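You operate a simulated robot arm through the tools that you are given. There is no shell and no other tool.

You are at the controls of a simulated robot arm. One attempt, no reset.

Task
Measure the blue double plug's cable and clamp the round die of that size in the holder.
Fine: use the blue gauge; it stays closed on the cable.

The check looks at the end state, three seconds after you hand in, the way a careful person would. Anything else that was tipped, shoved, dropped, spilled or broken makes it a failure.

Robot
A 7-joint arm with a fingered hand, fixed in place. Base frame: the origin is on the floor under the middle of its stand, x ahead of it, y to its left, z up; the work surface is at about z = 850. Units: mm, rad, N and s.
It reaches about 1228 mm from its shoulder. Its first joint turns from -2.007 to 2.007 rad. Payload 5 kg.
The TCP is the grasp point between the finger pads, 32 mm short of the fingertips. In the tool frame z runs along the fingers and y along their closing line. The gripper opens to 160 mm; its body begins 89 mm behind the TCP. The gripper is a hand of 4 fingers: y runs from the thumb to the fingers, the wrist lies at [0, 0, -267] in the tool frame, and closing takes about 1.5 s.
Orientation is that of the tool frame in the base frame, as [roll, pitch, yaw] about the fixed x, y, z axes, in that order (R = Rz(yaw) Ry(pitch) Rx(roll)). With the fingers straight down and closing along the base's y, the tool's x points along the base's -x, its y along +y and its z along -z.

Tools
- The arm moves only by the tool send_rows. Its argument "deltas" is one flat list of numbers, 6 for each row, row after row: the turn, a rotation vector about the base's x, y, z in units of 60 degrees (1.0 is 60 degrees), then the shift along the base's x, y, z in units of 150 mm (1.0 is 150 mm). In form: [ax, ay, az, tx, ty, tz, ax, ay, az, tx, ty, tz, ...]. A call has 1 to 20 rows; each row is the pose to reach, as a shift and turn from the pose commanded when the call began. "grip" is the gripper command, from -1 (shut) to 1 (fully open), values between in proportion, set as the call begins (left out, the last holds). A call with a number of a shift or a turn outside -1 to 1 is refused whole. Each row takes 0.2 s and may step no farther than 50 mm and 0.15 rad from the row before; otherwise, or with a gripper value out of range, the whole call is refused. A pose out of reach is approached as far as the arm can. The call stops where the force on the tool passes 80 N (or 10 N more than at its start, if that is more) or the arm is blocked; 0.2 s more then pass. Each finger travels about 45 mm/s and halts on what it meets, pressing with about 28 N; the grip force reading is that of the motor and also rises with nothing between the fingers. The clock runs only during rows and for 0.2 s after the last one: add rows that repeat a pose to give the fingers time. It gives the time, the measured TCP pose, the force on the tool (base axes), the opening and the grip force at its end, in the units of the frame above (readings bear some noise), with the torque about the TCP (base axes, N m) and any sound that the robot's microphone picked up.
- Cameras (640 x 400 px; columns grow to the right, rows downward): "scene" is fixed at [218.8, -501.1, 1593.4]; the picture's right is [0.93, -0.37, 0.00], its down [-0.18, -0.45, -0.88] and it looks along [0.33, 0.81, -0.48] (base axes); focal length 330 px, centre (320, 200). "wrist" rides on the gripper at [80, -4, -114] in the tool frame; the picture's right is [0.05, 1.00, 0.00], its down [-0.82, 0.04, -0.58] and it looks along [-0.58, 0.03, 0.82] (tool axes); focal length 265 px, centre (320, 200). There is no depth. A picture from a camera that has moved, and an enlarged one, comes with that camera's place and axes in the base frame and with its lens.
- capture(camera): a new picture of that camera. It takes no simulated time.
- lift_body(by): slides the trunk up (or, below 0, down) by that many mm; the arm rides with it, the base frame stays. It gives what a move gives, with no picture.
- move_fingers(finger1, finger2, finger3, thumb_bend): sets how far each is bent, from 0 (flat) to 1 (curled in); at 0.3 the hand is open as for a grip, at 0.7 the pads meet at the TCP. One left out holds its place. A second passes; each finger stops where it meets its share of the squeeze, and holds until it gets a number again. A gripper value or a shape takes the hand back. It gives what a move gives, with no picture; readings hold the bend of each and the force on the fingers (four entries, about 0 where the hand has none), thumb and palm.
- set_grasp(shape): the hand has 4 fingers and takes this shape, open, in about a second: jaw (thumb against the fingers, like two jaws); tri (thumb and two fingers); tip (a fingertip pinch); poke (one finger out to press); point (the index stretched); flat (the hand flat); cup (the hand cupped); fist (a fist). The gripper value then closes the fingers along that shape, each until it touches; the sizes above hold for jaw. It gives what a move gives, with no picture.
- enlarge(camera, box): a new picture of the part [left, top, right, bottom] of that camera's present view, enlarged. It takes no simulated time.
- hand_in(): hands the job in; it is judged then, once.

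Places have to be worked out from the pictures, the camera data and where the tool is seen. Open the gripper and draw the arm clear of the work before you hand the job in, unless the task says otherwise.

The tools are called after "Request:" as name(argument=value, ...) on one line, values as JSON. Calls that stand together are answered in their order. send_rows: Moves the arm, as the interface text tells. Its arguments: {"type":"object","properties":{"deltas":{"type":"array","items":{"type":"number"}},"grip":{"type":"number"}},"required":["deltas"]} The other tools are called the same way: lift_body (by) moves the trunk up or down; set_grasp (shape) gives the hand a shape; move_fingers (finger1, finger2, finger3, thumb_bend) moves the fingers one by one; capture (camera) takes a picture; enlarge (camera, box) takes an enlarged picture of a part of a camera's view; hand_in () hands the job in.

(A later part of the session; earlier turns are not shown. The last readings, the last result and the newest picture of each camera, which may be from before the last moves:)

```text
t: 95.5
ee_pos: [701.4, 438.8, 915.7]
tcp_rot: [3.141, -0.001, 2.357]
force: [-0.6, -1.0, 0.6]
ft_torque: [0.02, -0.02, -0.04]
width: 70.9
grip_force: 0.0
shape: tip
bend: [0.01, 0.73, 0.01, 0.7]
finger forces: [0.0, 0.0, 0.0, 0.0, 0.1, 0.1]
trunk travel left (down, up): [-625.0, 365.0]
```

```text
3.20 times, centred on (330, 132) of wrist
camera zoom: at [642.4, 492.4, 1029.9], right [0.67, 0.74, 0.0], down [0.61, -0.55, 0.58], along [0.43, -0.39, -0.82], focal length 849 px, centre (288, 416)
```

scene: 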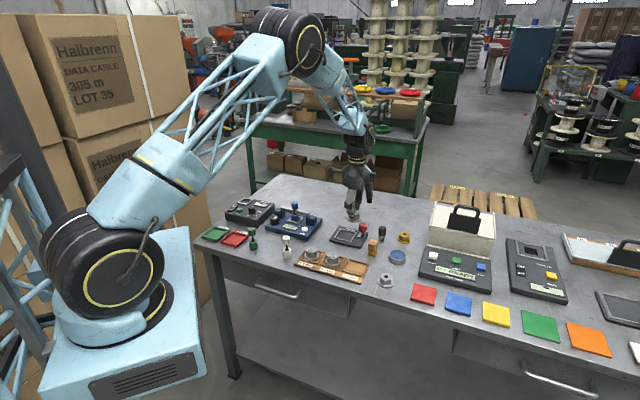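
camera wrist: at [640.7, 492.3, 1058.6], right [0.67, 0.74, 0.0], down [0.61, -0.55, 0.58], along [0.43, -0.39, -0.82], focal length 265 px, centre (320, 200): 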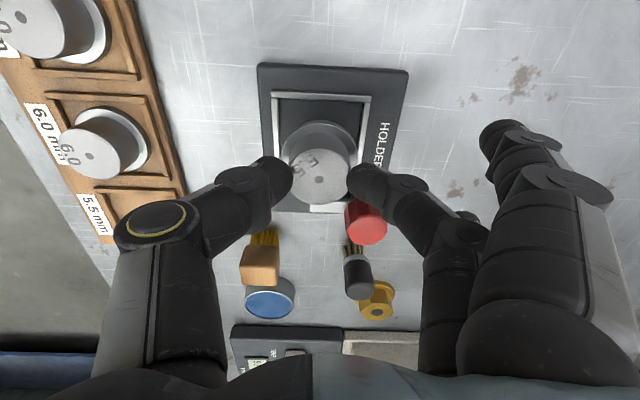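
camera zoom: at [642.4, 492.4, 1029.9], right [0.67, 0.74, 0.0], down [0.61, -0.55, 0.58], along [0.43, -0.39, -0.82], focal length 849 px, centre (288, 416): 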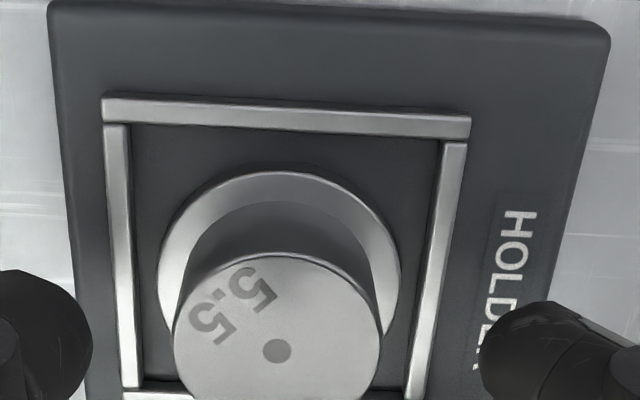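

The die is centred in the frame. I rise to study the clamp lever.

Request:
send_rows(deltas=[0, 0, 0, 0, 0, 0.1, 0, 0, 0, 0, 0, 0.3, 0, 0, 0, 0, 0, 0.55, 0, 0, 0, 0, 0, 0.55])

Request:
enlarge(camera="wrist", box=[260, 80, 420, 230])

Request:
capture(camera="wrist")

Request:
enlarge(camera="scene", box=[330, 210, 386, 252])

```text
t: 96.5
ee_pos: [702.9, 439.4, 997.6]
tcp_rot: [-3.141, 0.0, 2.356]
force: [-0.9, 0.5, 0.3]
ft_torque: [-0.01, 0.02, -0.01]
width: 71.2
grip_force: 0.0
shape: tip
bend: [0.01, 0.73, 0.01, 0.7]
finger forces: [0.0, 0.0, 0.0, 0.0, 0.1, 0.1]
trunk travel left (down, up): [-625.0, 365.0]
```

```text
2.67 times, centred on (340, 155) of wrist
camera zoom: at [642.2, 491.9, 1111.6], right [0.67, 0.74, 0.0], down [0.61, -0.55, 0.58], along [0.43, -0.39, -0.82], focal length 708 px, centre (267, 320)
```

zoom: 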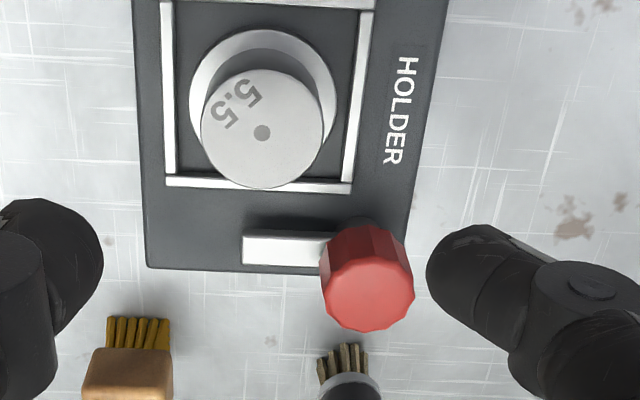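

```text
taken
camera wrist: at [642.2, 491.9, 1111.6], right [0.67, 0.74, 0.0], down [0.61, -0.55, 0.58], along [0.43, -0.39, -0.82], focal length 265 px, centre (320, 200)
```

wrist: 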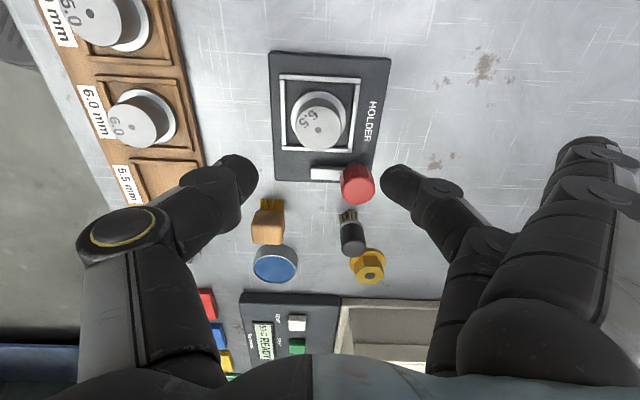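

```text
9.52 times, centred on (358, 231) of scene
camera zoom: at [218.8, -501.1, 1593.4], right [0.93, -0.37, 0.0], down [-0.18, -0.45, -0.88], along [0.33, 0.81, -0.48], focal length 3148 px, centre (-42, -95)
```

zoom: 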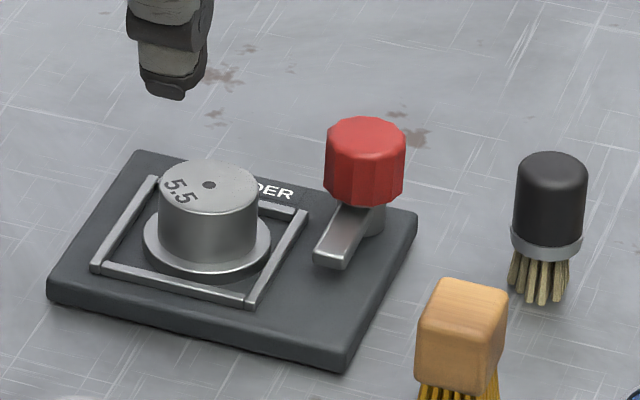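

Both cameras put the red knob's top at about (764.6, 428.6, 906), about 32 mm wide. A 44 mm metal tongue points toward the front, and turning the knob clockwise should swing it over the die's flange. I move above the knob and turn to the same orientation as for the gauge knob.

Request:
send_rows(deltas=[0, 0, 0.13, 0.06, -0.009, 0, 0, 0, 0.26, 0.12, -0.018, 0, 0, 0, 0.39, 0.18, -0.027, 0, 0, 0, 0.52, 0.24, -0.036, 0, 0, 0, 0.65, 0.3, -0.045, 0, 0, 0, 0.78, 0.36, -0.054, 0, 0, 0, 0.9, 0.42, -0.064, 0], grip=0.0)

Request:
send_rows(deltas=[0, 0, 0.13, 0, 0, 0, 0, 0, 0.26, 0, 0, 0, 0, 0, 0.39, 0, 0, 0, 0, 0, 0.52, 0, 0, 0, 0, 0, 0.65, 0, 0, 0, 0, 0, 0.68, 0, 0, 0, 0, 0, 0.68, 0, 0, 0])

Request:
capture(camera="wrist")

Request:
enlarge(camera="wrist", box=[220, 70, 420, 195])

Request:
enlarge(camera="scene", box=[310, 160, 410, 250])

```text
t: 98.1
ee_pos: [766.0, 431.0, 998.6]
tcp_rot: [-3.141, 0.0, -2.982]
force: [-0.1, -0.7, -0.3]
ft_torque: [0.0, -0.01, -0.01]
width: 79.2
grip_force: 0.1
shape: tip
bend: [0.01, 0.72, 0.01, 0.7]
finger forces: [0.0, 0.1, 0.1, 0.0, 0.0, 0.0]
trunk travel left (down, up): [-625.0, 365.0]
```

```text
t: 99.7
ee_pos: [764.2, 430.5, 997.6]
tcp_rot: [3.141, 0.0, -2.273]
force: [0.3, -0.3, 1.2]
ft_torque: [0.0, -0.01, -0.01]
width: 79.1
grip_force: 0.0
shape: tip
bend: [0.01, 0.72, 0.01, 0.7]
finger forces: [0.1, 0.0, 0.1, 0.0, 0.0, 0.0]
trunk travel left (down, up): [-625.0, 365.0]
```

```text
taken
camera wrist: at [715.8, 365.2, 1112.2], right [-0.8, 0.6, 0.0], down [0.49, 0.65, 0.58], along [0.35, 0.46, -0.82], focal length 265 px, centre (320, 200)
```

wrist: 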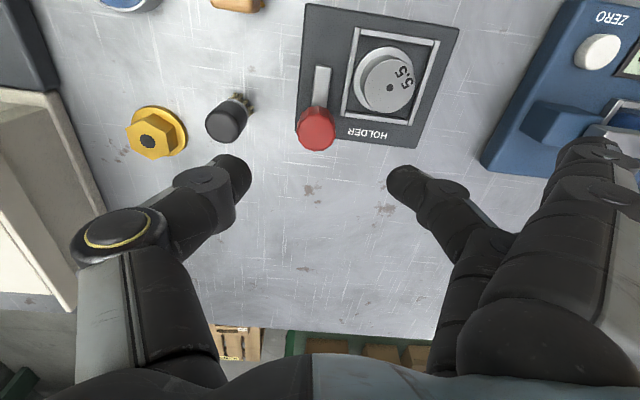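

```text
3.20 times, centred on (320, 132) of wrist
camera zoom: at [715.8, 365.2, 1112.2], right [-0.8, 0.6, 0.0], down [0.49, 0.65, 0.58], along [0.35, 0.46, -0.82], focal length 849 px, centre (320, 416)
```

zoom: 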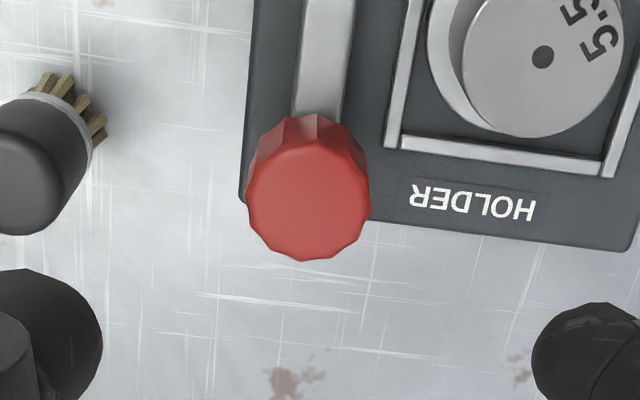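

```text
4.44 times, centred on (360, 205) of scene
camera zoom: at [218.8, -501.1, 1593.4], right [0.93, -0.37, 0.0], down [-0.18, -0.45, -0.88], along [0.33, 0.81, -0.48], focal length 1469 px, centre (142, 178)
```

zoom: 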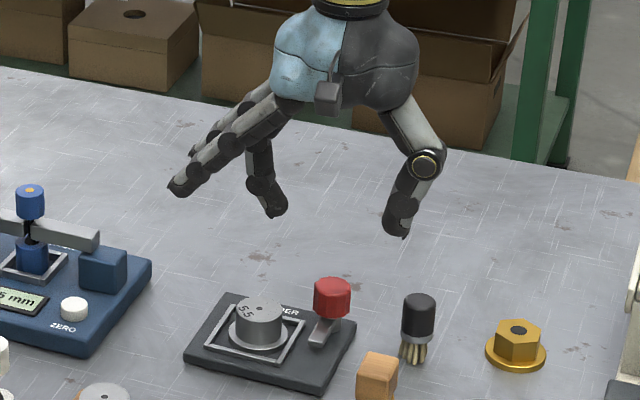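

The refined knob centre is about (766.4, 427.6). The black brush sits right where the thumb would come down, so I first rotate 40° clockwise to move the thumb away from it.

Request:
send_rows(deltas=[0, 0, -0.133, 0.013, -0.009, 0, 0, 0, -0.267, 0.013, -0.009, 0, 0, 0, -0.4, 0.013, -0.009, 0, 0, 0, -0.533, 0.013, -0.009, 0, 0, 0, -0.667, 0.013, -0.009, 0, 0, 0, -0.667, 0.013, -0.009, 0], grip=-0.25)

Request:
capture(camera="wrist")

Request:
enlarge(camera="wrist", box=[220, 70, 420, 195])

```text
t: 101.1
ee_pos: [767.1, 427.9, 996.1]
tcp_rot: [-3.142, 0.001, -2.972]
force: [0.7, -0.3, 0.4]
ft_torque: [0.0, 0.02, -0.01]
width: 60.5
grip_force: 0.0
shape: tip
bend: [0.01, 0.73, 0.01, 0.7]
finger forces: [0.0, 0.0, 0.0, 0.0, 0.1, 0.1]
trunk travel left (down, up): [-625.0, 365.0]
```

```text
taken
camera wrist: at [688.7, 410.3, 1112.1], right [-0.22, 0.98, 0.0], down [0.8, 0.18, 0.58], along [0.56, 0.13, -0.82], focal length 265 px, centre (320, 200)
```

wrist: 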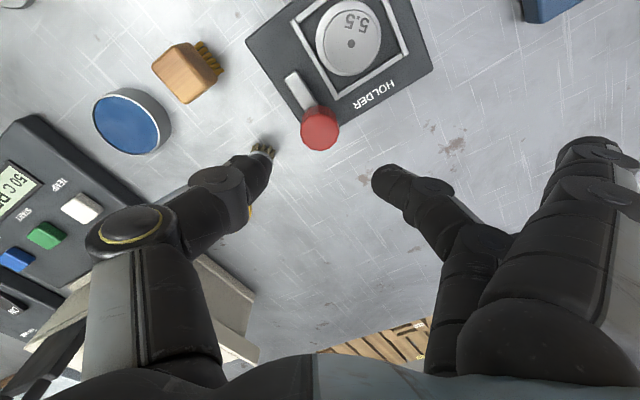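

```text
3.20 times, centred on (320, 132) of wrist
camera zoom: at [688.7, 410.3, 1112.1], right [-0.22, 0.98, 0.0], down [0.8, 0.18, 0.58], along [0.56, 0.13, -0.82], focal length 849 px, centre (320, 416)
```

zoom: 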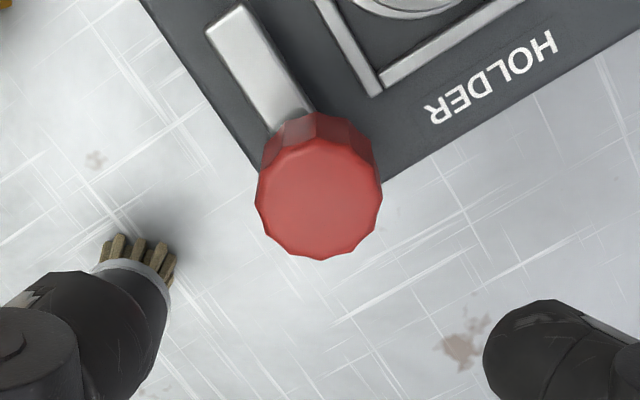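

The knob is centred and the thumb now clears the brush by about 15 mm. I descend to about z 940 first and check.

Request:
send_rows(deltas=[0, 0, 0, 0, 0, -0.13, 0, 0, 0, 0, 0, -0.26, 0, 0, 0, 0, 0, -0.38, 0, 0, 0, 0, 0, -0.38])

Request:
enlarge(camera="wrist", box=[200, 90, 440, 240])

Request:
enlarge(camera="scene", box=[325, 195, 405, 255])

```text
t: 102.1
ee_pos: [766.7, 427.8, 939.3]
tcp_rot: [3.141, -0.001, -2.972]
force: [0.0, -0.4, 0.5]
ft_torque: [0.05, -0.05, -0.06]
width: 60.5
grip_force: 0.1
shape: tip
bend: [0.01, 0.73, 0.01, 0.7]
finger forces: [0.0, 0.0, 0.1, 0.0, 0.0, 0.0]
trunk travel left (down, up): [-625.0, 365.0]
```

```text
2.67 times, centred on (320, 165) of wrist
camera zoom: at [688.4, 410.0, 1053.6], right [-0.22, 0.98, 0.0], down [0.8, 0.18, 0.58], along [0.56, 0.13, -0.82], focal length 708 px, centre (320, 293)
```

zoom: 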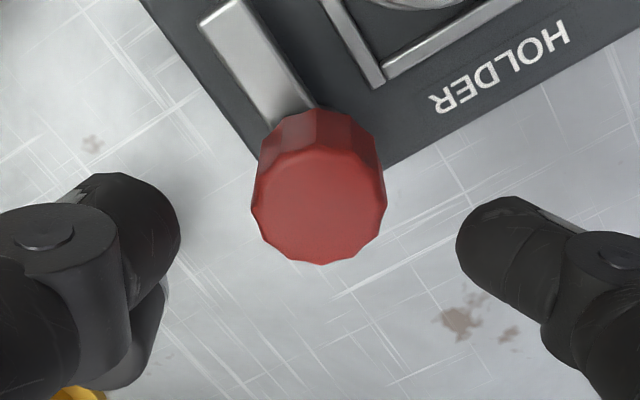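

```text
6.67 times, centred on (365, 225) of scene
camera zoom: at [218.8, -501.1, 1593.4], right [0.93, -0.37, 0.0], down [-0.18, -0.45, -0.88], along [0.33, 0.81, -0.48], focal length 2204 px, centre (20, 33)
```

zoom: 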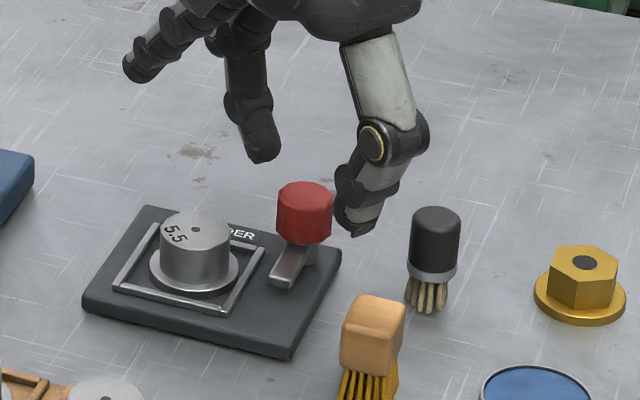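

There is clearance all around. I lower 11 mm more and close the pinch on the red knob.

Request:
send_rows(deltas=[0, 0, 0, 0, 0, -0.04, 0, 0, 0, 0, 0, -0.075, 0, 0, 0, 0, 0, -0.075])

Request:
send_rows(deltas=[0, 0, 0, 0, 0, 0, 0, 0, 0, 0, 0, 0, 0, 0, 0, 0, 0, 0, 0, 0, 0, 0, 0, 0, 0, 0, 0, 0, 0, 0], grip=-0.85)

Request:
enlarge(camera="wrist", box=[200, 90, 440, 240])

Request:
enlarge(camera="scene", box=[325, 195, 405, 255])

```text
t: 102.9
ee_pos: [767.4, 427.3, 929.1]
tcp_rot: [-3.14, -0.001, -2.971]
force: [-1.1, 0.4, -0.9]
ft_torque: [0.02, -0.03, 0.0]
width: 60.8
grip_force: 0.0
shape: tip
bend: [0.01, 0.73, 0.01, 0.7]
finger forces: [0.0, 0.0, 0.0, 0.1, 0.0, 0.0]
trunk travel left (down, up): [-625.0, 365.0]
```

```text
t: 104.1
ee_pos: [768.0, 428.6, 929.8]
tcp_rot: [3.141, 0.001, -2.971]
force: [0.0, -0.2, 1.7]
ft_torque: [0.02, -0.02, 0.0]
width: 22.8
grip_force: 28.0
shape: tip
bend: [0.27, 0.73, 0.27, 0.7]
finger forces: [0.1, 21.8, 0.0, 0.1, 20.0, 0.1]
trunk travel left (down, up): [-625.0, 365.0]
```

```text
2.67 times, centred on (320, 165) of wrist
camera zoom: at [688.3, 410.1, 1043.7], right [-0.22, 0.98, 0.0], down [0.8, 0.18, 0.58], along [0.56, 0.13, -0.82], focal length 708 px, centre (320, 293)
```

zoom: 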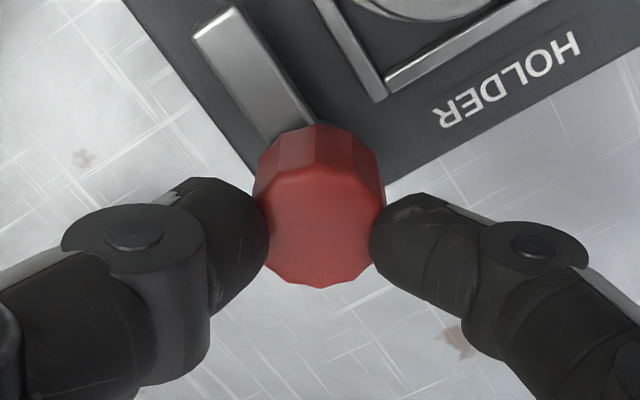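

```text
6.67 times, centred on (365, 225) of scene
camera zoom: at [218.8, -501.1, 1593.4], right [0.93, -0.37, 0.0], down [-0.18, -0.45, -0.88], along [0.33, 0.81, -0.48], focal length 2204 px, centre (20, 33)
```

zoom: 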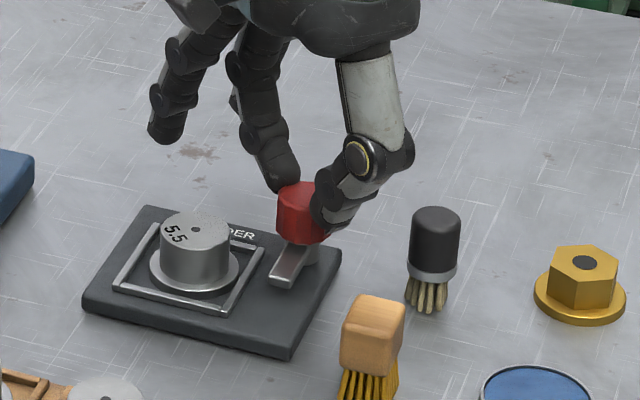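

The pinch holds the knob firmly and evenly. I turn 24° clockwise and check the tongue.

Request:
send_rows(deltas=[0, 0, -0.133, 0, 0, 0, 0, 0, -0.267, 0, 0, 0, 0, 0, -0.4, 0, 0, 0, 0, 0, -0.4, 0, 0, 0])

Request:
enlarge(camera="wrist", box=[200, 70, 440, 220])

Request:
enlarge(camera="scene", box=[325, 195, 405, 255])

```text
t: 105.1
ee_pos: [766.4, 428.4, 930.0]
tcp_rot: [3.141, 0.0, 2.891]
force: [-0.4, 1.8, 0.4]
ft_torque: [0.05, 0.02, 0.04]
width: 22.8
grip_force: 27.8
shape: tip
bend: [0.28, 0.73, 0.28, 0.7]
finger forces: [0.0, 21.5, 0.0, 0.0, 18.5, 0.0]
trunk travel left (down, up): [-625.0, 365.0]
```

```text
2.67 times, centred on (320, 145) of wrist
camera zoom: at [688.1, 443.5, 1044.1], right [0.2, 0.98, 0.0], down [0.8, -0.16, 0.58], along [0.57, -0.11, -0.82], focal length 708 px, centre (320, 347)
```

zoom: 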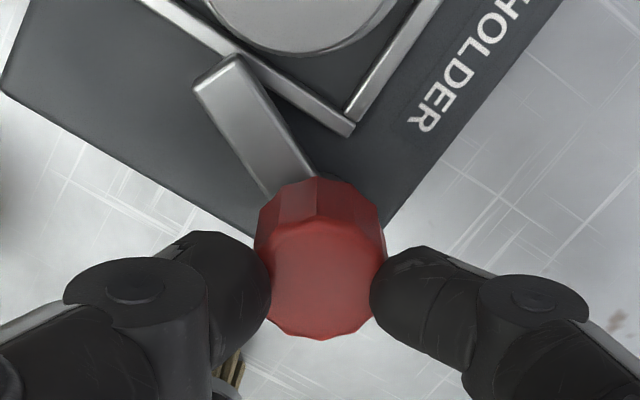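

```text
6.67 times, centred on (365, 225) of scene
camera zoom: at [218.8, -501.1, 1593.4], right [0.93, -0.37, 0.0], down [-0.18, -0.45, -0.88], along [0.33, 0.81, -0.48], focal length 2204 px, centre (20, 33)
```

zoom: 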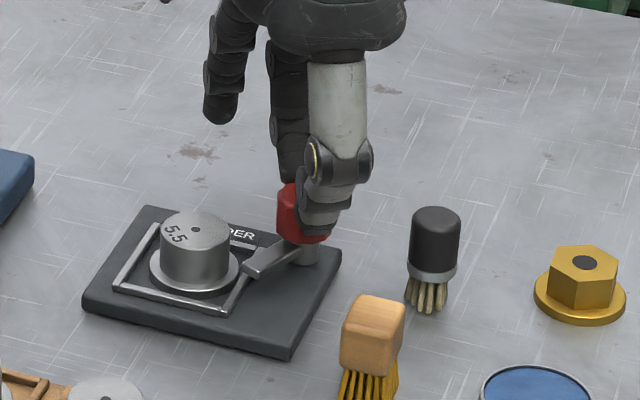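

The tongue is swinging toward the die. I continue another 24°.

Request:
send_rows(deltas=[0, 0, -0.133, 0, 0, 0, 0, 0, -0.267, 0, 0, 0, 0, 0, -0.4, 0, 0, 0, 0, 0, -0.4, 0, 0, 0])

Request:
enlarge(camera="wrist", box=[200, 50, 440, 200])

Request:
enlarge(camera="scene", box=[325, 195, 405, 255])

```text
t: 106.1
ee_pos: [767.3, 428.9, 934.0]
tcp_rot: [3.138, 0.003, 2.474]
force: [6.3, 4.6, 21.0]
ft_torque: [0.18, -0.23, 0.17]
width: 19.0
grip_force: 27.9
shape: tip
bend: [0.28, 0.73, 0.28, 0.71]
finger forces: [0.0, 36.5, 0.1, 0.0, 26.8, 0.1]
trunk travel left (down, up): [-625.0, 365.0]
```

```text
2.67 times, centred on (320, 125) of wrist
camera zoom: at [701.6, 474.2, 1047.1], right [0.58, 0.82, 0.0], down [0.66, -0.47, 0.58], along [0.47, -0.33, -0.82], focal length 708 px, centre (320, 400)
```

zoom: 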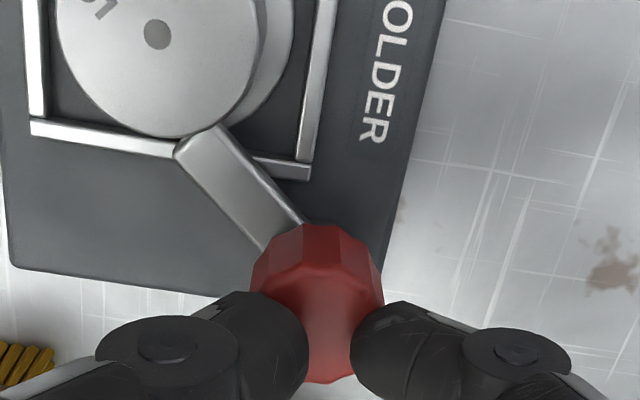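

```text
6.67 times, centred on (365, 225) of scene
camera zoom: at [218.8, -501.1, 1593.4], right [0.93, -0.37, 0.0], down [-0.18, -0.45, -0.88], along [0.33, 0.81, -0.48], focal length 2204 px, centre (20, 33)
```

zoom: 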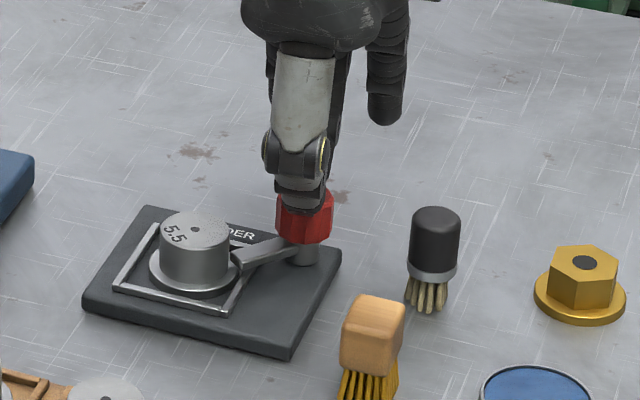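

The tongue is over the flange edge at about 42°, but the fingertips have slipped up on the knob. I open, rotate back 38°, go 5 mm deeper and regrip for a firm hold.

Request:
send_rows(deltas=[0, 0, 0, 0, 0, 0, 0, 0, 0, 0, 0, 0, 0, 0, 0, 0, 0, 0, 0, 0, 0, 0, 0, 0], grip=-0.25)

Request:
enlarge(camera="wrist", box=[200, 50, 440, 200])

Request:
enlarge(camera="scene", box=[330, 210, 386, 252])

```text
t: 107.1
ee_pos: [766.1, 428.2, 929.8]
tcp_rot: [-3.141, -0.001, 2.474]
force: [-0.3, -0.3, 0.2]
ft_torque: [0.01, -0.01, 0.0]
width: 59.4
grip_force: 0.0
shape: tip
bend: [0.01, 0.73, 0.01, 0.7]
finger forces: [0.1, 0.0, 0.0, 0.1, 0.1, 0.0]
trunk travel left (down, up): [-625.0, 365.0]
```

```text
2.67 times, centred on (320, 125) of wrist
camera zoom: at [700.9, 473.7, 1044.0], right [0.58, 0.82, 0.0], down [0.67, -0.47, 0.58], along [0.47, -0.33, -0.82], focal length 708 px, centre (320, 400)
```

zoom: 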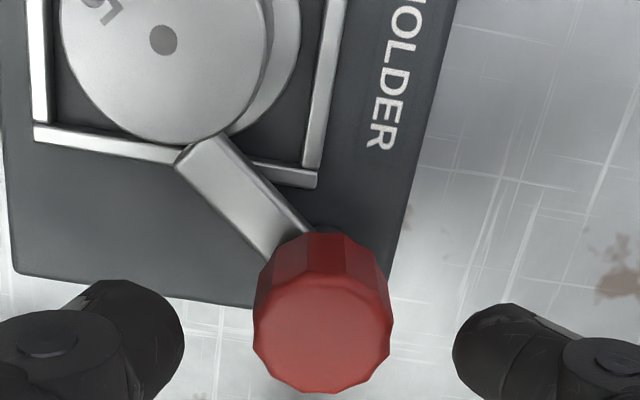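

```text
9.52 times, centred on (358, 231) of scene
camera zoom: at [218.8, -501.1, 1593.4], right [0.93, -0.37, 0.0], down [-0.18, -0.45, -0.88], along [0.33, 0.81, -0.48], focal length 3148 px, centre (-42, -95)
```

zoom: 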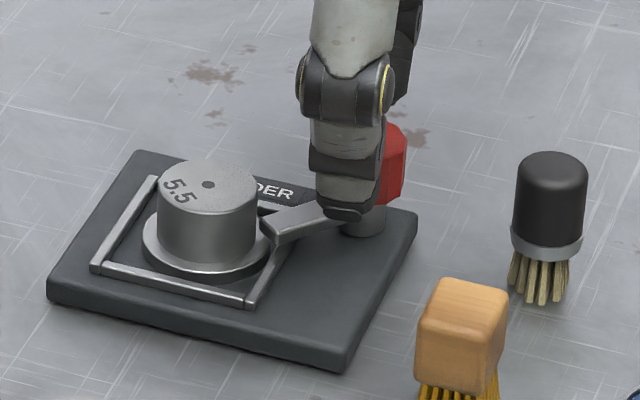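

The tongue tip is right beside the barrel, above the flange. I rotate back, regrip deeper, and turn until it stops to be sure it's fully clamped.

Request:
send_rows(deltas=[0, 0, 0.13, 0, 0, 0, 0, 0, 0.26, 0, 0, 0, 0, 0, 0.39, 0, 0, 0, 0, 0, 0.52, 0, 0, 0, 0, 0, 0.62, 0, 0, 0, 0, 0, 0.62, 0, 0, -0.03, 0, 0, 0.62, 0, 0, -0.03])

Request:
send_rows(deltas=[0, 0, 0, 0, 0, 0, 0, 0, 0, 0, 0, 0, 0, 0, 0, 0, 0, 0, 0, 0, 0, 0, 0, 0, 0, 0, 0, 0, 0, 0], grip=-0.85)

Request:
enlarge(camera="wrist", box=[200, 60, 440, 210])

Request:
enlarge(camera="scene", box=[330, 205, 396, 252])

```text
t: 108.7
ee_pos: [767.3, 428.7, 925.8]
tcp_rot: [-3.141, 0.0, 3.123]
force: [0.1, 0.3, 0.6]
ft_torque: [0.0, -0.02, -0.01]
width: 59.1
grip_force: 0.1
shape: tip
bend: [0.01, 0.73, 0.01, 0.7]
finger forces: [0.0, 0.1, 0.1, 0.0, 0.0, 0.0]
trunk travel left (down, up): [-625.0, 365.0]
```

```text
t: 109.9
ee_pos: [766.7, 429.0, 925.0]
tcp_rot: [3.141, 0.0, 3.125]
force: [0.1, 0.3, -2.4]
ft_torque: [0.04, -0.02, 0.01]
width: 24.5
grip_force: 27.8
shape: tip
bend: [0.27, 0.73, 0.27, 0.7]
finger forces: [0.0, 24.7, 0.0, 0.0, 24.6, 0.0]
trunk travel left (down, up): [-625.0, 365.0]
```

```text
2.67 times, centred on (320, 135) of wrist
camera zoom: at [686.4, 424.5, 1039.3], right [-0.03, 1.0, 0.0], down [0.82, 0.03, 0.58], along [0.58, 0.02, -0.82], focal length 708 px, centre (320, 373)
```

zoom: 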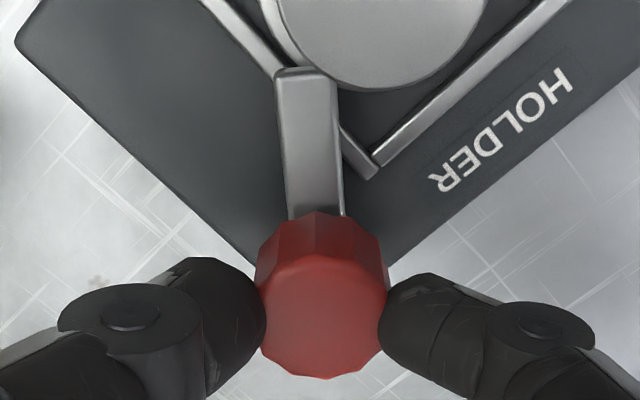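

```text
8.51 times, centred on (363, 228) of scene
camera zoom: at [218.8, -501.1, 1593.4], right [0.93, -0.37, 0.0], down [-0.18, -0.45, -0.88], along [0.33, 0.81, -0.48], focal length 2813 px, centre (-46, -43)
```

zoom: 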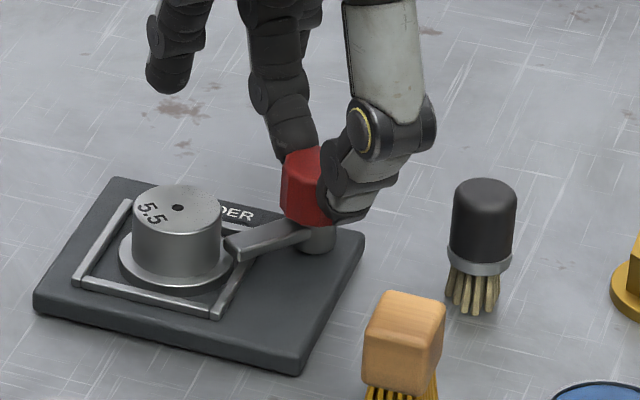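

A firm grip at 25 N on each side. I turn clockwise 16° more and watch force and torque.

Request:
send_rows(deltas=[0, 0, -0.09, 0, 0, 0, 0, 0, -0.18, 0, 0, 0, 0, 0, -0.27, 0, 0, 0, 0, 0, -0.27, 0, 0, 0])

Request:
enlarge(camera="wrist", box=[200, 60, 440, 210])

Request:
enlarge(camera="scene", box=[330, 205, 396, 252])

```text
t: 110.9
ee_pos: [768.7, 426.4, 926.2]
tcp_rot: [-3.141, 0.001, 2.84]
force: [8.7, -3.4, 0.2]
ft_torque: [-0.07, -0.18, 0.54]
width: 24.5
grip_force: 28.1
shape: tip
bend: [0.28, 0.73, 0.28, 0.7]
finger forces: [0.0, 24.4, 0.1, 0.0, 26.6, 0.1]
trunk travel left (down, up): [-625.0, 365.0]
```

```text
2.67 times, centred on (320, 135) of wrist
camera zoom: at [690.1, 446.7, 1039.4], right [0.25, 0.97, 0.0], down [0.79, -0.2, 0.58], along [0.56, -0.14, -0.82], focal length 708 px, centre (320, 373)
```

zoom: 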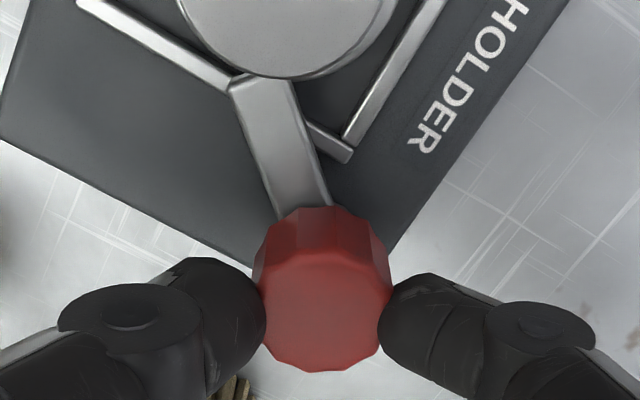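

```text
8.51 times, centred on (363, 228) of scene
camera zoom: at [218.8, -501.1, 1593.4], right [0.93, -0.37, 0.0], down [-0.18, -0.45, -0.88], along [0.33, 0.81, -0.48], focal length 2813 px, centre (-46, -43)
```

zoom: 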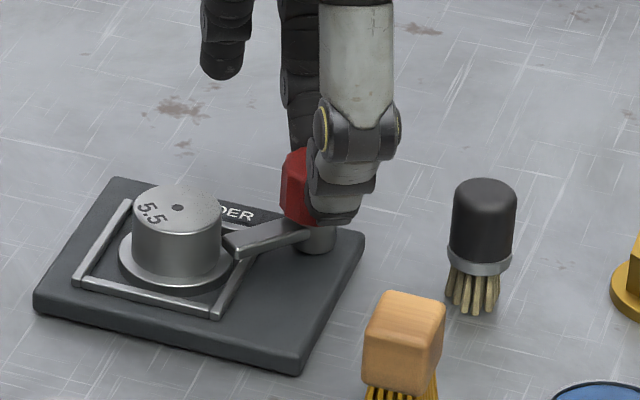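

The tongue didn't move further and 0.54 N·m of resisting torque built up, so it is at its stop. I zoom in to see how the tongue sits on the die.

Request:
enlarge(camera="scene", box=[340, 218, 372, 242])

Request:
enlarge(camera="wrist", box=[250, 60, 350, 140])

```text
16.00 times, centred on (356, 230) of scene
camera zoom: at [218.8, -501.1, 1593.4], right [0.93, -0.37, 0.0], down [-0.18, -0.45, -0.88], along [0.33, 0.81, -0.48], focal length 5288 px, centre (-256, -280)
```

zoom: 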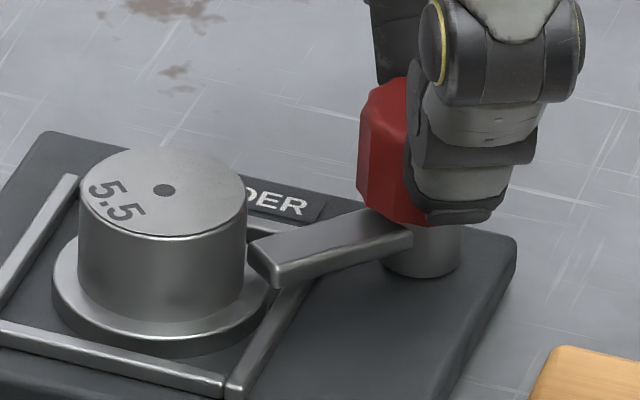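

```text
5.00 times, centred on (300, 100) of wrist
camera zoom: at [690.1, 446.7, 1039.4], right [0.25, 0.97, 0.0], down [0.79, -0.2, 0.58], along [0.56, -0.14, -0.82], focal length 1327 px, centre (420, 700)
```

zoom: 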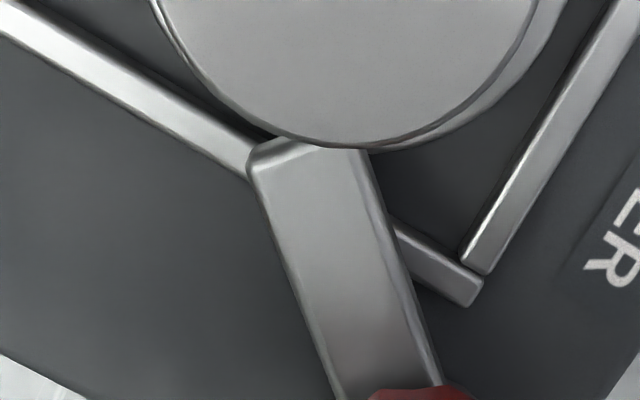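

The tongue's underside is level with the flange top, and its tip overlaps the flange beside the barrel. To be sure it's at its end stop I press a little further and compare torque and die position.

Request:
send_rows(deltas=[0, 0, -0.07, 0, 0, 0, 0, 0, -0.14, 0, 0, 0, 0, 0, -0.14, 0, 0, 0])

Request:
enlarge(camera="scene", box=[340, 218, 372, 242])

Request:
enlarge(camera="wrist", box=[220, 40, 420, 165])

```text
t: 111.7
ee_pos: [765.9, 427.7, 924.2]
tcp_rot: [-3.141, 0.0, 2.696]
force: [3.3, -2.8, 3.1]
ft_torque: [-0.07, -0.03, 0.65]
width: 24.8
grip_force: 28.2
shape: tip
bend: [0.28, 0.73, 0.28, 0.7]
finger forces: [0.1, 26.3, 0.0, 0.0, 27.6, 0.1]
trunk travel left (down, up): [-625.0, 365.0]
```

```text
16.00 times, centred on (356, 230) of scene
camera zoom: at [218.8, -501.1, 1593.4], right [0.93, -0.37, 0.0], down [-0.18, -0.45, -0.88], along [0.33, 0.81, -0.48], focal length 5288 px, centre (-256, -280)
```

zoom: 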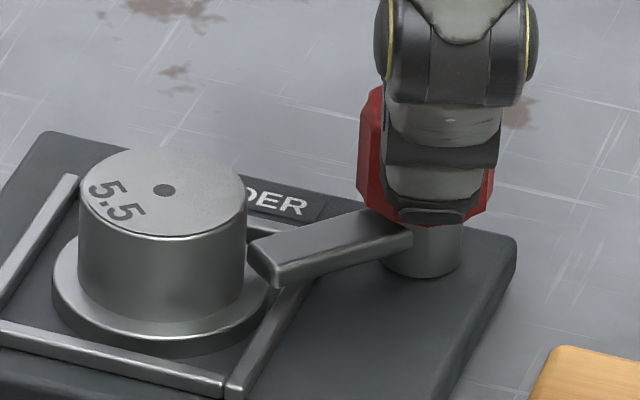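

```text
3.20 times, centred on (320, 102) of wrist
camera zoom: at [692.2, 458.4, 1039.6], right [0.39, 0.92, 0.0], down [0.75, -0.32, 0.58], along [0.53, -0.22, -0.82], focal length 849 px, centre (320, 512)
```

zoom: 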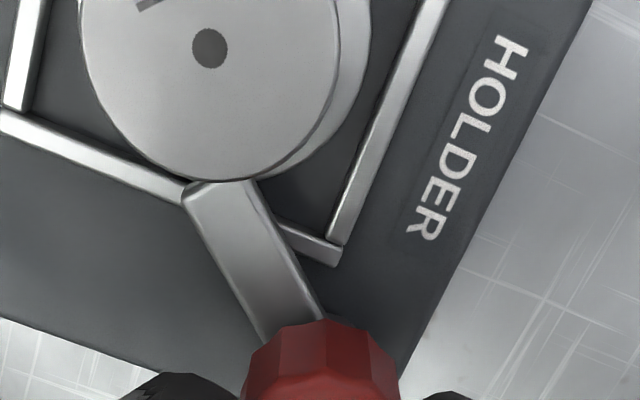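

Torque rose to 0.65 N·m while neither the tongue nor the die moved, so the lever is at its end stop. I release the knob and rise straight up.

Request:
send_rows(deltas=[0, 0, 0.1, 0, 0, 0, 0, 0, 0.2, 0, 0, 0, 0, 0, 0.2, 0, 0, 0])

Request:
send_rows(deltas=[0, 0, 0, 0, 0, 0, 0, 0, 0, 0, 0, 0, 0, 0, 0, 0, 0, 0, 0, 0, 0, 0, 0, 0], grip=-0.25)

Request:
enlarge(camera="scene", box=[340, 218, 372, 242])

```text
t: 112.5
ee_pos: [765.8, 427.9, 925.7]
tcp_rot: [3.139, 0.001, 2.905]
force: [1.5, -0.8, 3.5]
ft_torque: [-0.03, -0.04, 0.0]
width: 24.7
grip_force: 27.8
shape: tip
bend: [0.28, 0.73, 0.28, 0.7]
finger forces: [0.0, 25.7, 0.0, 0.1, 26.4, 0.0]
trunk travel left (down, up): [-625.0, 365.0]
```

```text
t: 113.5
ee_pos: [767.3, 427.2, 924.7]
tcp_rot: [-3.142, 0.001, 2.907]
force: [-0.2, -0.2, 0.0]
ft_torque: [0.0, -0.01, -0.01]
width: 59.2
grip_force: 0.0
shape: tip
bend: [0.01, 0.73, 0.01, 0.7]
finger forces: [0.0, 0.1, 0.1, 0.1, 0.0, 0.0]
trunk travel left (down, up): [-625.0, 365.0]
```

```text
16.00 times, centred on (356, 230) of scene
camera zoom: at [218.8, -501.1, 1593.4], right [0.93, -0.37, 0.0], down [-0.18, -0.45, -0.88], along [0.33, 0.81, -0.48], focal length 5288 px, centre (-256, -280)
```

zoom: 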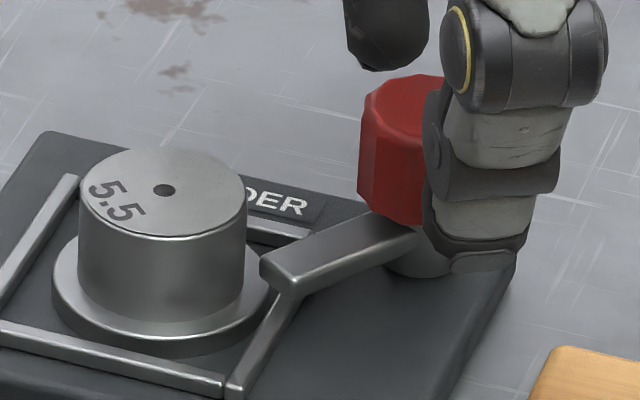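

Unwinding with the grip closed pulled the tongue back a few degrees, which was my mistake. I regrip here, turn clockwise to the stop again, and this time release without unwinding.

Request:
send_rows(deltas=[0, 0, 0, 0, 0, 0, 0, 0, 0, 0, 0, 0, 0, 0, 0, 0, 0, 0, 0, 0, 0, 0, 0, 0, 0, 0, 0, 0, 0, 0], grip=-0.85)

Request:
send_rows(deltas=[0, 0, -0.1, 0, 0, 0, 0, 0, -0.2, 0, 0, 0, 0, 0, -0.3, 0, 0, 0, 0, 0, -0.3, 0, 0, 0])

Request:
enlarge(camera="scene", box=[340, 218, 372, 242])

```text
t: 114.7
ee_pos: [766.7, 427.8, 925.7]
tcp_rot: [3.14, 0.0, 2.905]
force: [-1.0, 0.8, -1.3]
ft_torque: [0.0, -0.03, -0.01]
width: 24.6
grip_force: 28.2
shape: tip
bend: [0.27, 0.73, 0.27, 0.7]
finger forces: [0.1, 24.8, 0.1, 0.1, 24.7, 0.0]
trunk travel left (down, up): [-625.0, 365.0]
```

```text
t: 115.7
ee_pos: [766.5, 426.9, 923.8]
tcp_rot: [3.141, 0.003, 2.589]
force: [4.0, -2.8, -0.1]
ft_torque: [0.0, -0.12, 0.52]
width: 24.4
grip_force: 27.9
shape: tip
bend: [0.28, 0.73, 0.28, 0.7]
finger forces: [0.0, 24.0, 0.0, 0.0, 27.7, 0.0]
trunk travel left (down, up): [-625.0, 365.0]
```

```text
16.00 times, centred on (356, 230) of scene
camera zoom: at [218.8, -501.1, 1593.4], right [0.93, -0.37, 0.0], down [-0.18, -0.45, -0.88], along [0.33, 0.81, -0.48], focal length 5288 px, centre (-256, -280)
```

zoom: 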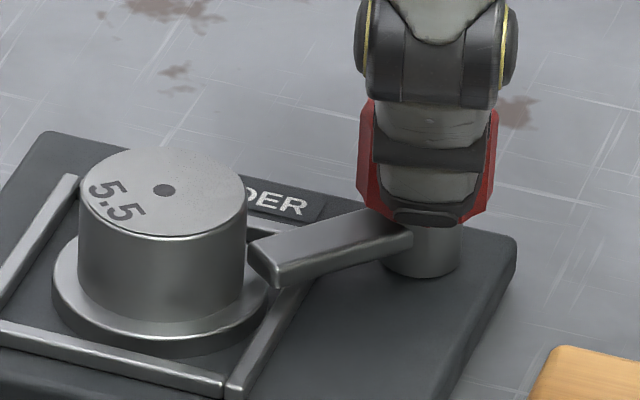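

The tongue is back at its stop (0.52 N·m) and the die is unmoved. I open the fingers in place now.

Request:
send_rows(deltas=[0, 0, 0, 0, 0, 0, 0, 0, 0, 0, 0, 0, 0, 0, 0, 0, 0, 0, 0, 0, 0, 0, 0, 0], grip=-0.25)

Request:
enlarge(camera="scene", box=[340, 218, 372, 242])

Request:
enlarge(camera="wrist", box=[220, 40, 420, 165])

```text
t: 116.7
ee_pos: [766.1, 427.3, 923.8]
tcp_rot: [3.14, 0.0, 2.588]
force: [-0.2, 0.2, -0.6]
ft_torque: [0.03, 0.03, -0.01]
width: 59.3
grip_force: 0.0
shape: tip
bend: [0.01, 0.73, 0.01, 0.7]
finger forces: [0.0, 0.0, 0.1, 0.1, 0.0, 0.0]
trunk travel left (down, up): [-625.0, 365.0]
```

```text
16.00 times, centred on (356, 230) of scene
camera zoom: at [218.8, -501.1, 1593.4], right [0.93, -0.37, 0.0], down [-0.18, -0.45, -0.88], along [0.33, 0.81, -0.48], focal length 5288 px, centre (-256, -280)
```

zoom: 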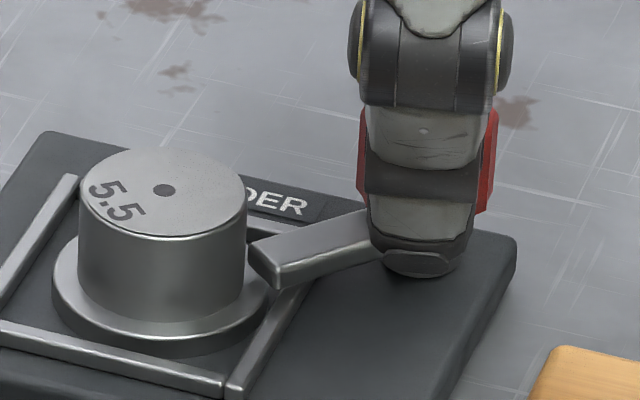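

```text
3.20 times, centred on (320, 102) of wrist
camera zoom: at [696.5, 465.6, 1038.9], right [0.48, 0.88, 0.0], down [0.72, -0.39, 0.58], along [0.51, -0.28, -0.82], focal length 849 px, centre (320, 512)
```

zoom: 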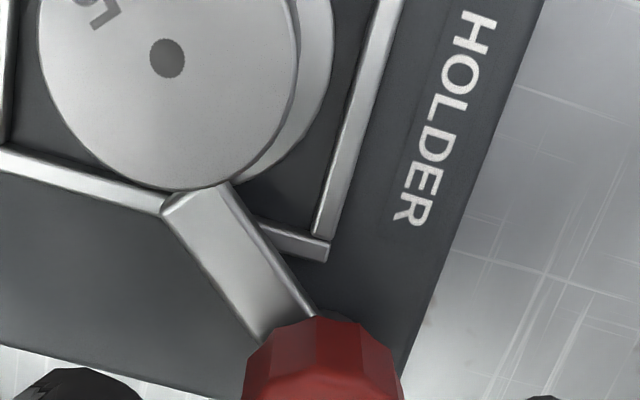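

The tongue stays at the stop after release. I rise clear and take a look from another side to verify the clamp and the whole bench.

Request:
send_rows(deltas=[0, 0, 0, 0, 0, 0.1, 0, 0, 0, 0, 0, 0.3, 0, 0, 0, 0, 0, 0.55, 0, 0, 0, 0, 0, 0.8, 0, 0, 0, 0, 0, 0.8])

Request:
capture(camera="scene")

Request:
enlarge(camera="scene", box=[325, 205, 397, 259])

Request:
enlarge(camera="scene", box=[260, 195, 332, 249])

```text
t: 117.9
ee_pos: [768.4, 428.8, 1044.1]
tcp_rot: [3.141, 0.0, 2.59]
force: [0.4, 0.2, -0.1]
ft_torque: [0.01, 0.01, 0.01]
width: 59.2
grip_force: 0.0
shape: tip
bend: [0.01, 0.73, 0.01, 0.7]
finger forces: [0.1, 0.0, 0.0, 0.0, 0.0, 0.1]
trunk travel left (down, up): [-625.0, 365.0]
```

```text
taken
```

scene: 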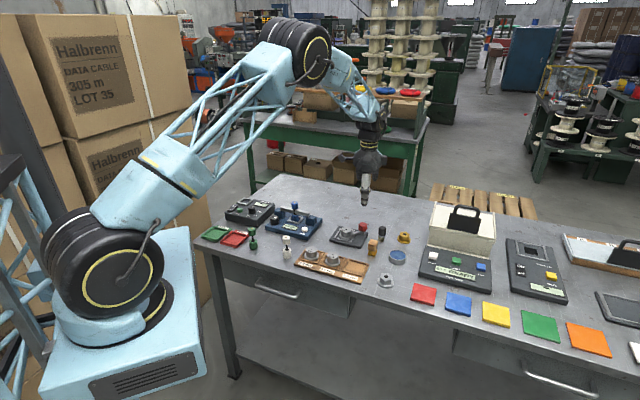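

```text
7.41 times, centred on (361, 232) of scene
camera zoom: at [218.8, -501.1, 1593.4], right [0.93, -0.37, 0.0], down [-0.18, -0.45, -0.88], along [0.33, 0.81, -0.48], focal length 2448 px, centre (16, -37)
```

zoom: 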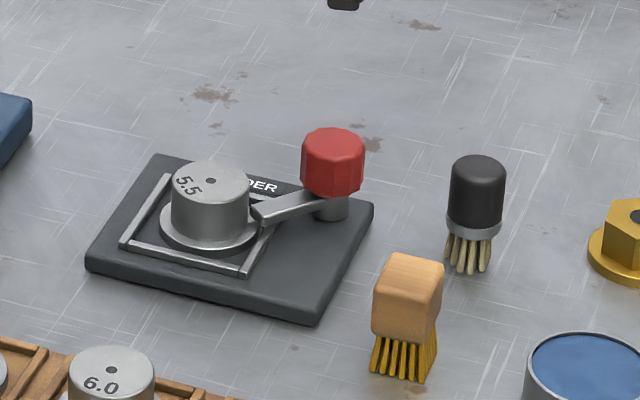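

```text
7.41 times, centred on (296, 222) of scene
camera zoom: at [218.8, -501.1, 1593.4], right [0.93, -0.37, 0.0], down [-0.18, -0.45, -0.88], along [0.33, 0.81, -0.48], focal length 2448 px, centre (498, 37)
```

zoom: 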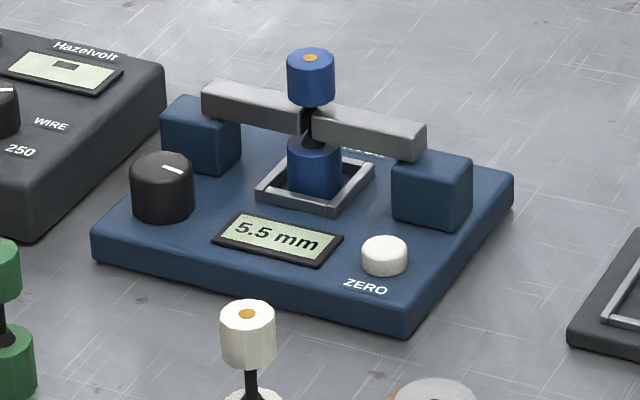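

The gauge holds 5.5 mm on the cable and the surroundings look undisturbed. I move the wrist camera around to the front for a direct view of the tongue over the flange.

Request:
send_rows(deltas=[0, 0, 0.13, -0.06, -0.06, 0, 0, 0, 0.26, -0.12, -0.12, 0, 0, 0, 0.39, -0.18, -0.18, 0, 0, 0, 0.52, -0.24, -0.24, 0, 0, 0, 0.65, -0.3, -0.3, 0, 0, 0, 0.78, -0.36, -0.36, 0, 0, 0, 0.9, -0.42, -0.42, 0, 0, 0, 0.9, -0.46, -0.48, 0])

Request:
send_rows(deltas=[0, 0, 0.13, 0, 0, 0, 0, 0, 0.26, 0, 0, -0.05, 0, 0, 0.39, 0, 0, -0.15, 0, 0, 0.52, 0, 0, -0.25, 0, 0, 0.65, 0, 0, -0.35, 0, 0, 0.78, 0, 0, -0.4, 0, 0, 0.78, 0, 0, -0.4])

Request:
capture(camera="wrist")

Request:
enlarge(camera="wrist", box=[260, 150, 380, 250])

```text
t: 119.7
ee_pos: [697.3, 355.9, 1046.1]
tcp_rot: [3.141, 0.0, -2.749]
force: [0.2, -0.2, 0.1]
ft_torque: [-0.01, 0.01, 0.02]
width: 59.5
grip_force: 0.0
shape: tip
bend: [0.01, 0.73, 0.01, 0.7]
finger forces: [0.1, 0.0, 0.1, 0.0, 0.1, 0.1]
trunk travel left (down, up): [-625.0, 365.0]
```

```text
t: 121.3
ee_pos: [697.3, 357.1, 984.6]
tcp_rot: [3.14, 0.001, -1.932]
force: [-0.1, -0.3, 0.7]
ft_torque: [0.02, -0.01, 0.0]
width: 59.5
grip_force: 0.1
shape: tip
bend: [0.01, 0.73, 0.01, 0.7]
finger forces: [0.0, 0.0, 0.0, 0.0, 0.0, 0.0]
trunk travel left (down, up): [-625.0, 365.0]
```

```text
taken
camera wrist: at [673.2, 278.5, 1099.2], right [-0.95, 0.31, 0.0], down [0.25, 0.78, 0.58], along [0.18, 0.55, -0.82], focal length 265 px, centre (320, 200)
```

wrist: 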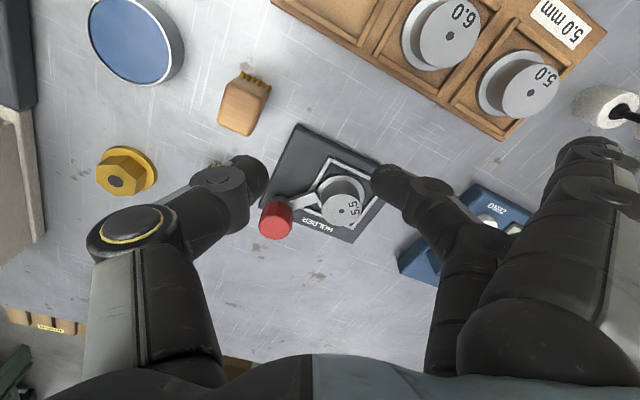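

```text
4.00 times, centred on (320, 200) of wrist
camera zoom: at [673.2, 278.5, 1099.2], right [-0.95, 0.31, 0.0], down [0.25, 0.78, 0.58], along [0.18, 0.55, -0.82], focal length 1062 px, centre (320, 200)
```

zoom: 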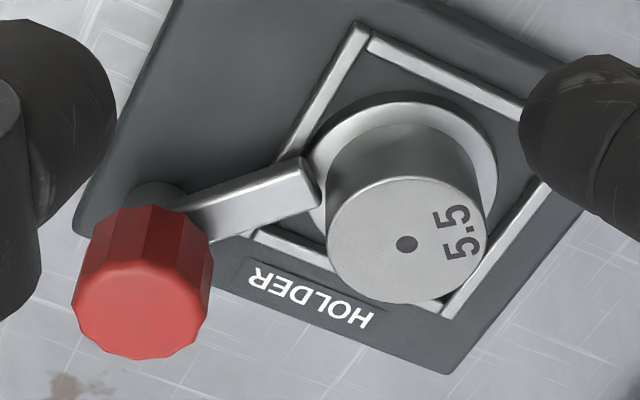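

From the front, the tongue's tip lies over the flange, right beside the barrel. I zoom further to check whether the tip touches the barrel or stops by itself.

Request:
enlarge(camera="wrist", box=[300, 175, 340, 205])

Request:
enlarge(camera="wrist", box=[285, 150, 395, 235])

```text
13.33 times, centred on (320, 190) of wrist
camera zoom: at [673.2, 278.5, 1099.2], right [-0.95, 0.31, 0.0], down [0.25, 0.78, 0.58], along [0.18, 0.55, -0.82], focal length 3539 px, centre (320, 333)
```

zoom: 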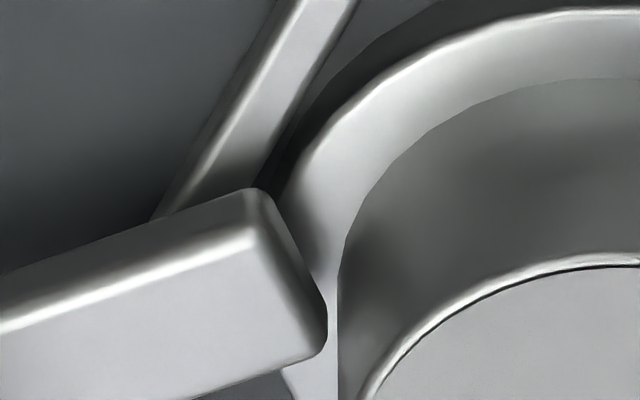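

```text
4.71 times, centred on (340, 192) of wrist
camera zoom: at [673.2, 278.5, 1099.2], right [-0.95, 0.31, 0.0], down [0.25, 0.78, 0.58], along [0.18, 0.55, -0.82], focal length 1249 px, centre (226, 235)
```

zoom: 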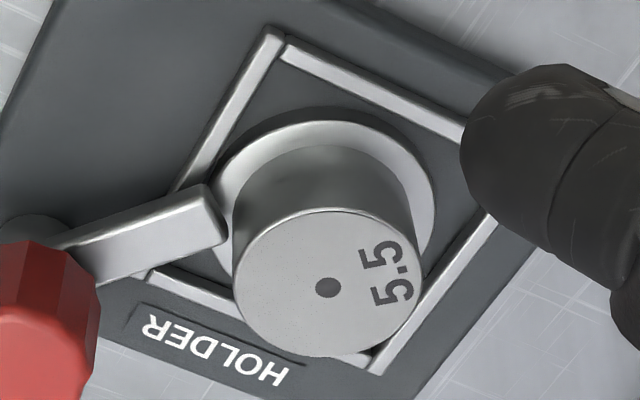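

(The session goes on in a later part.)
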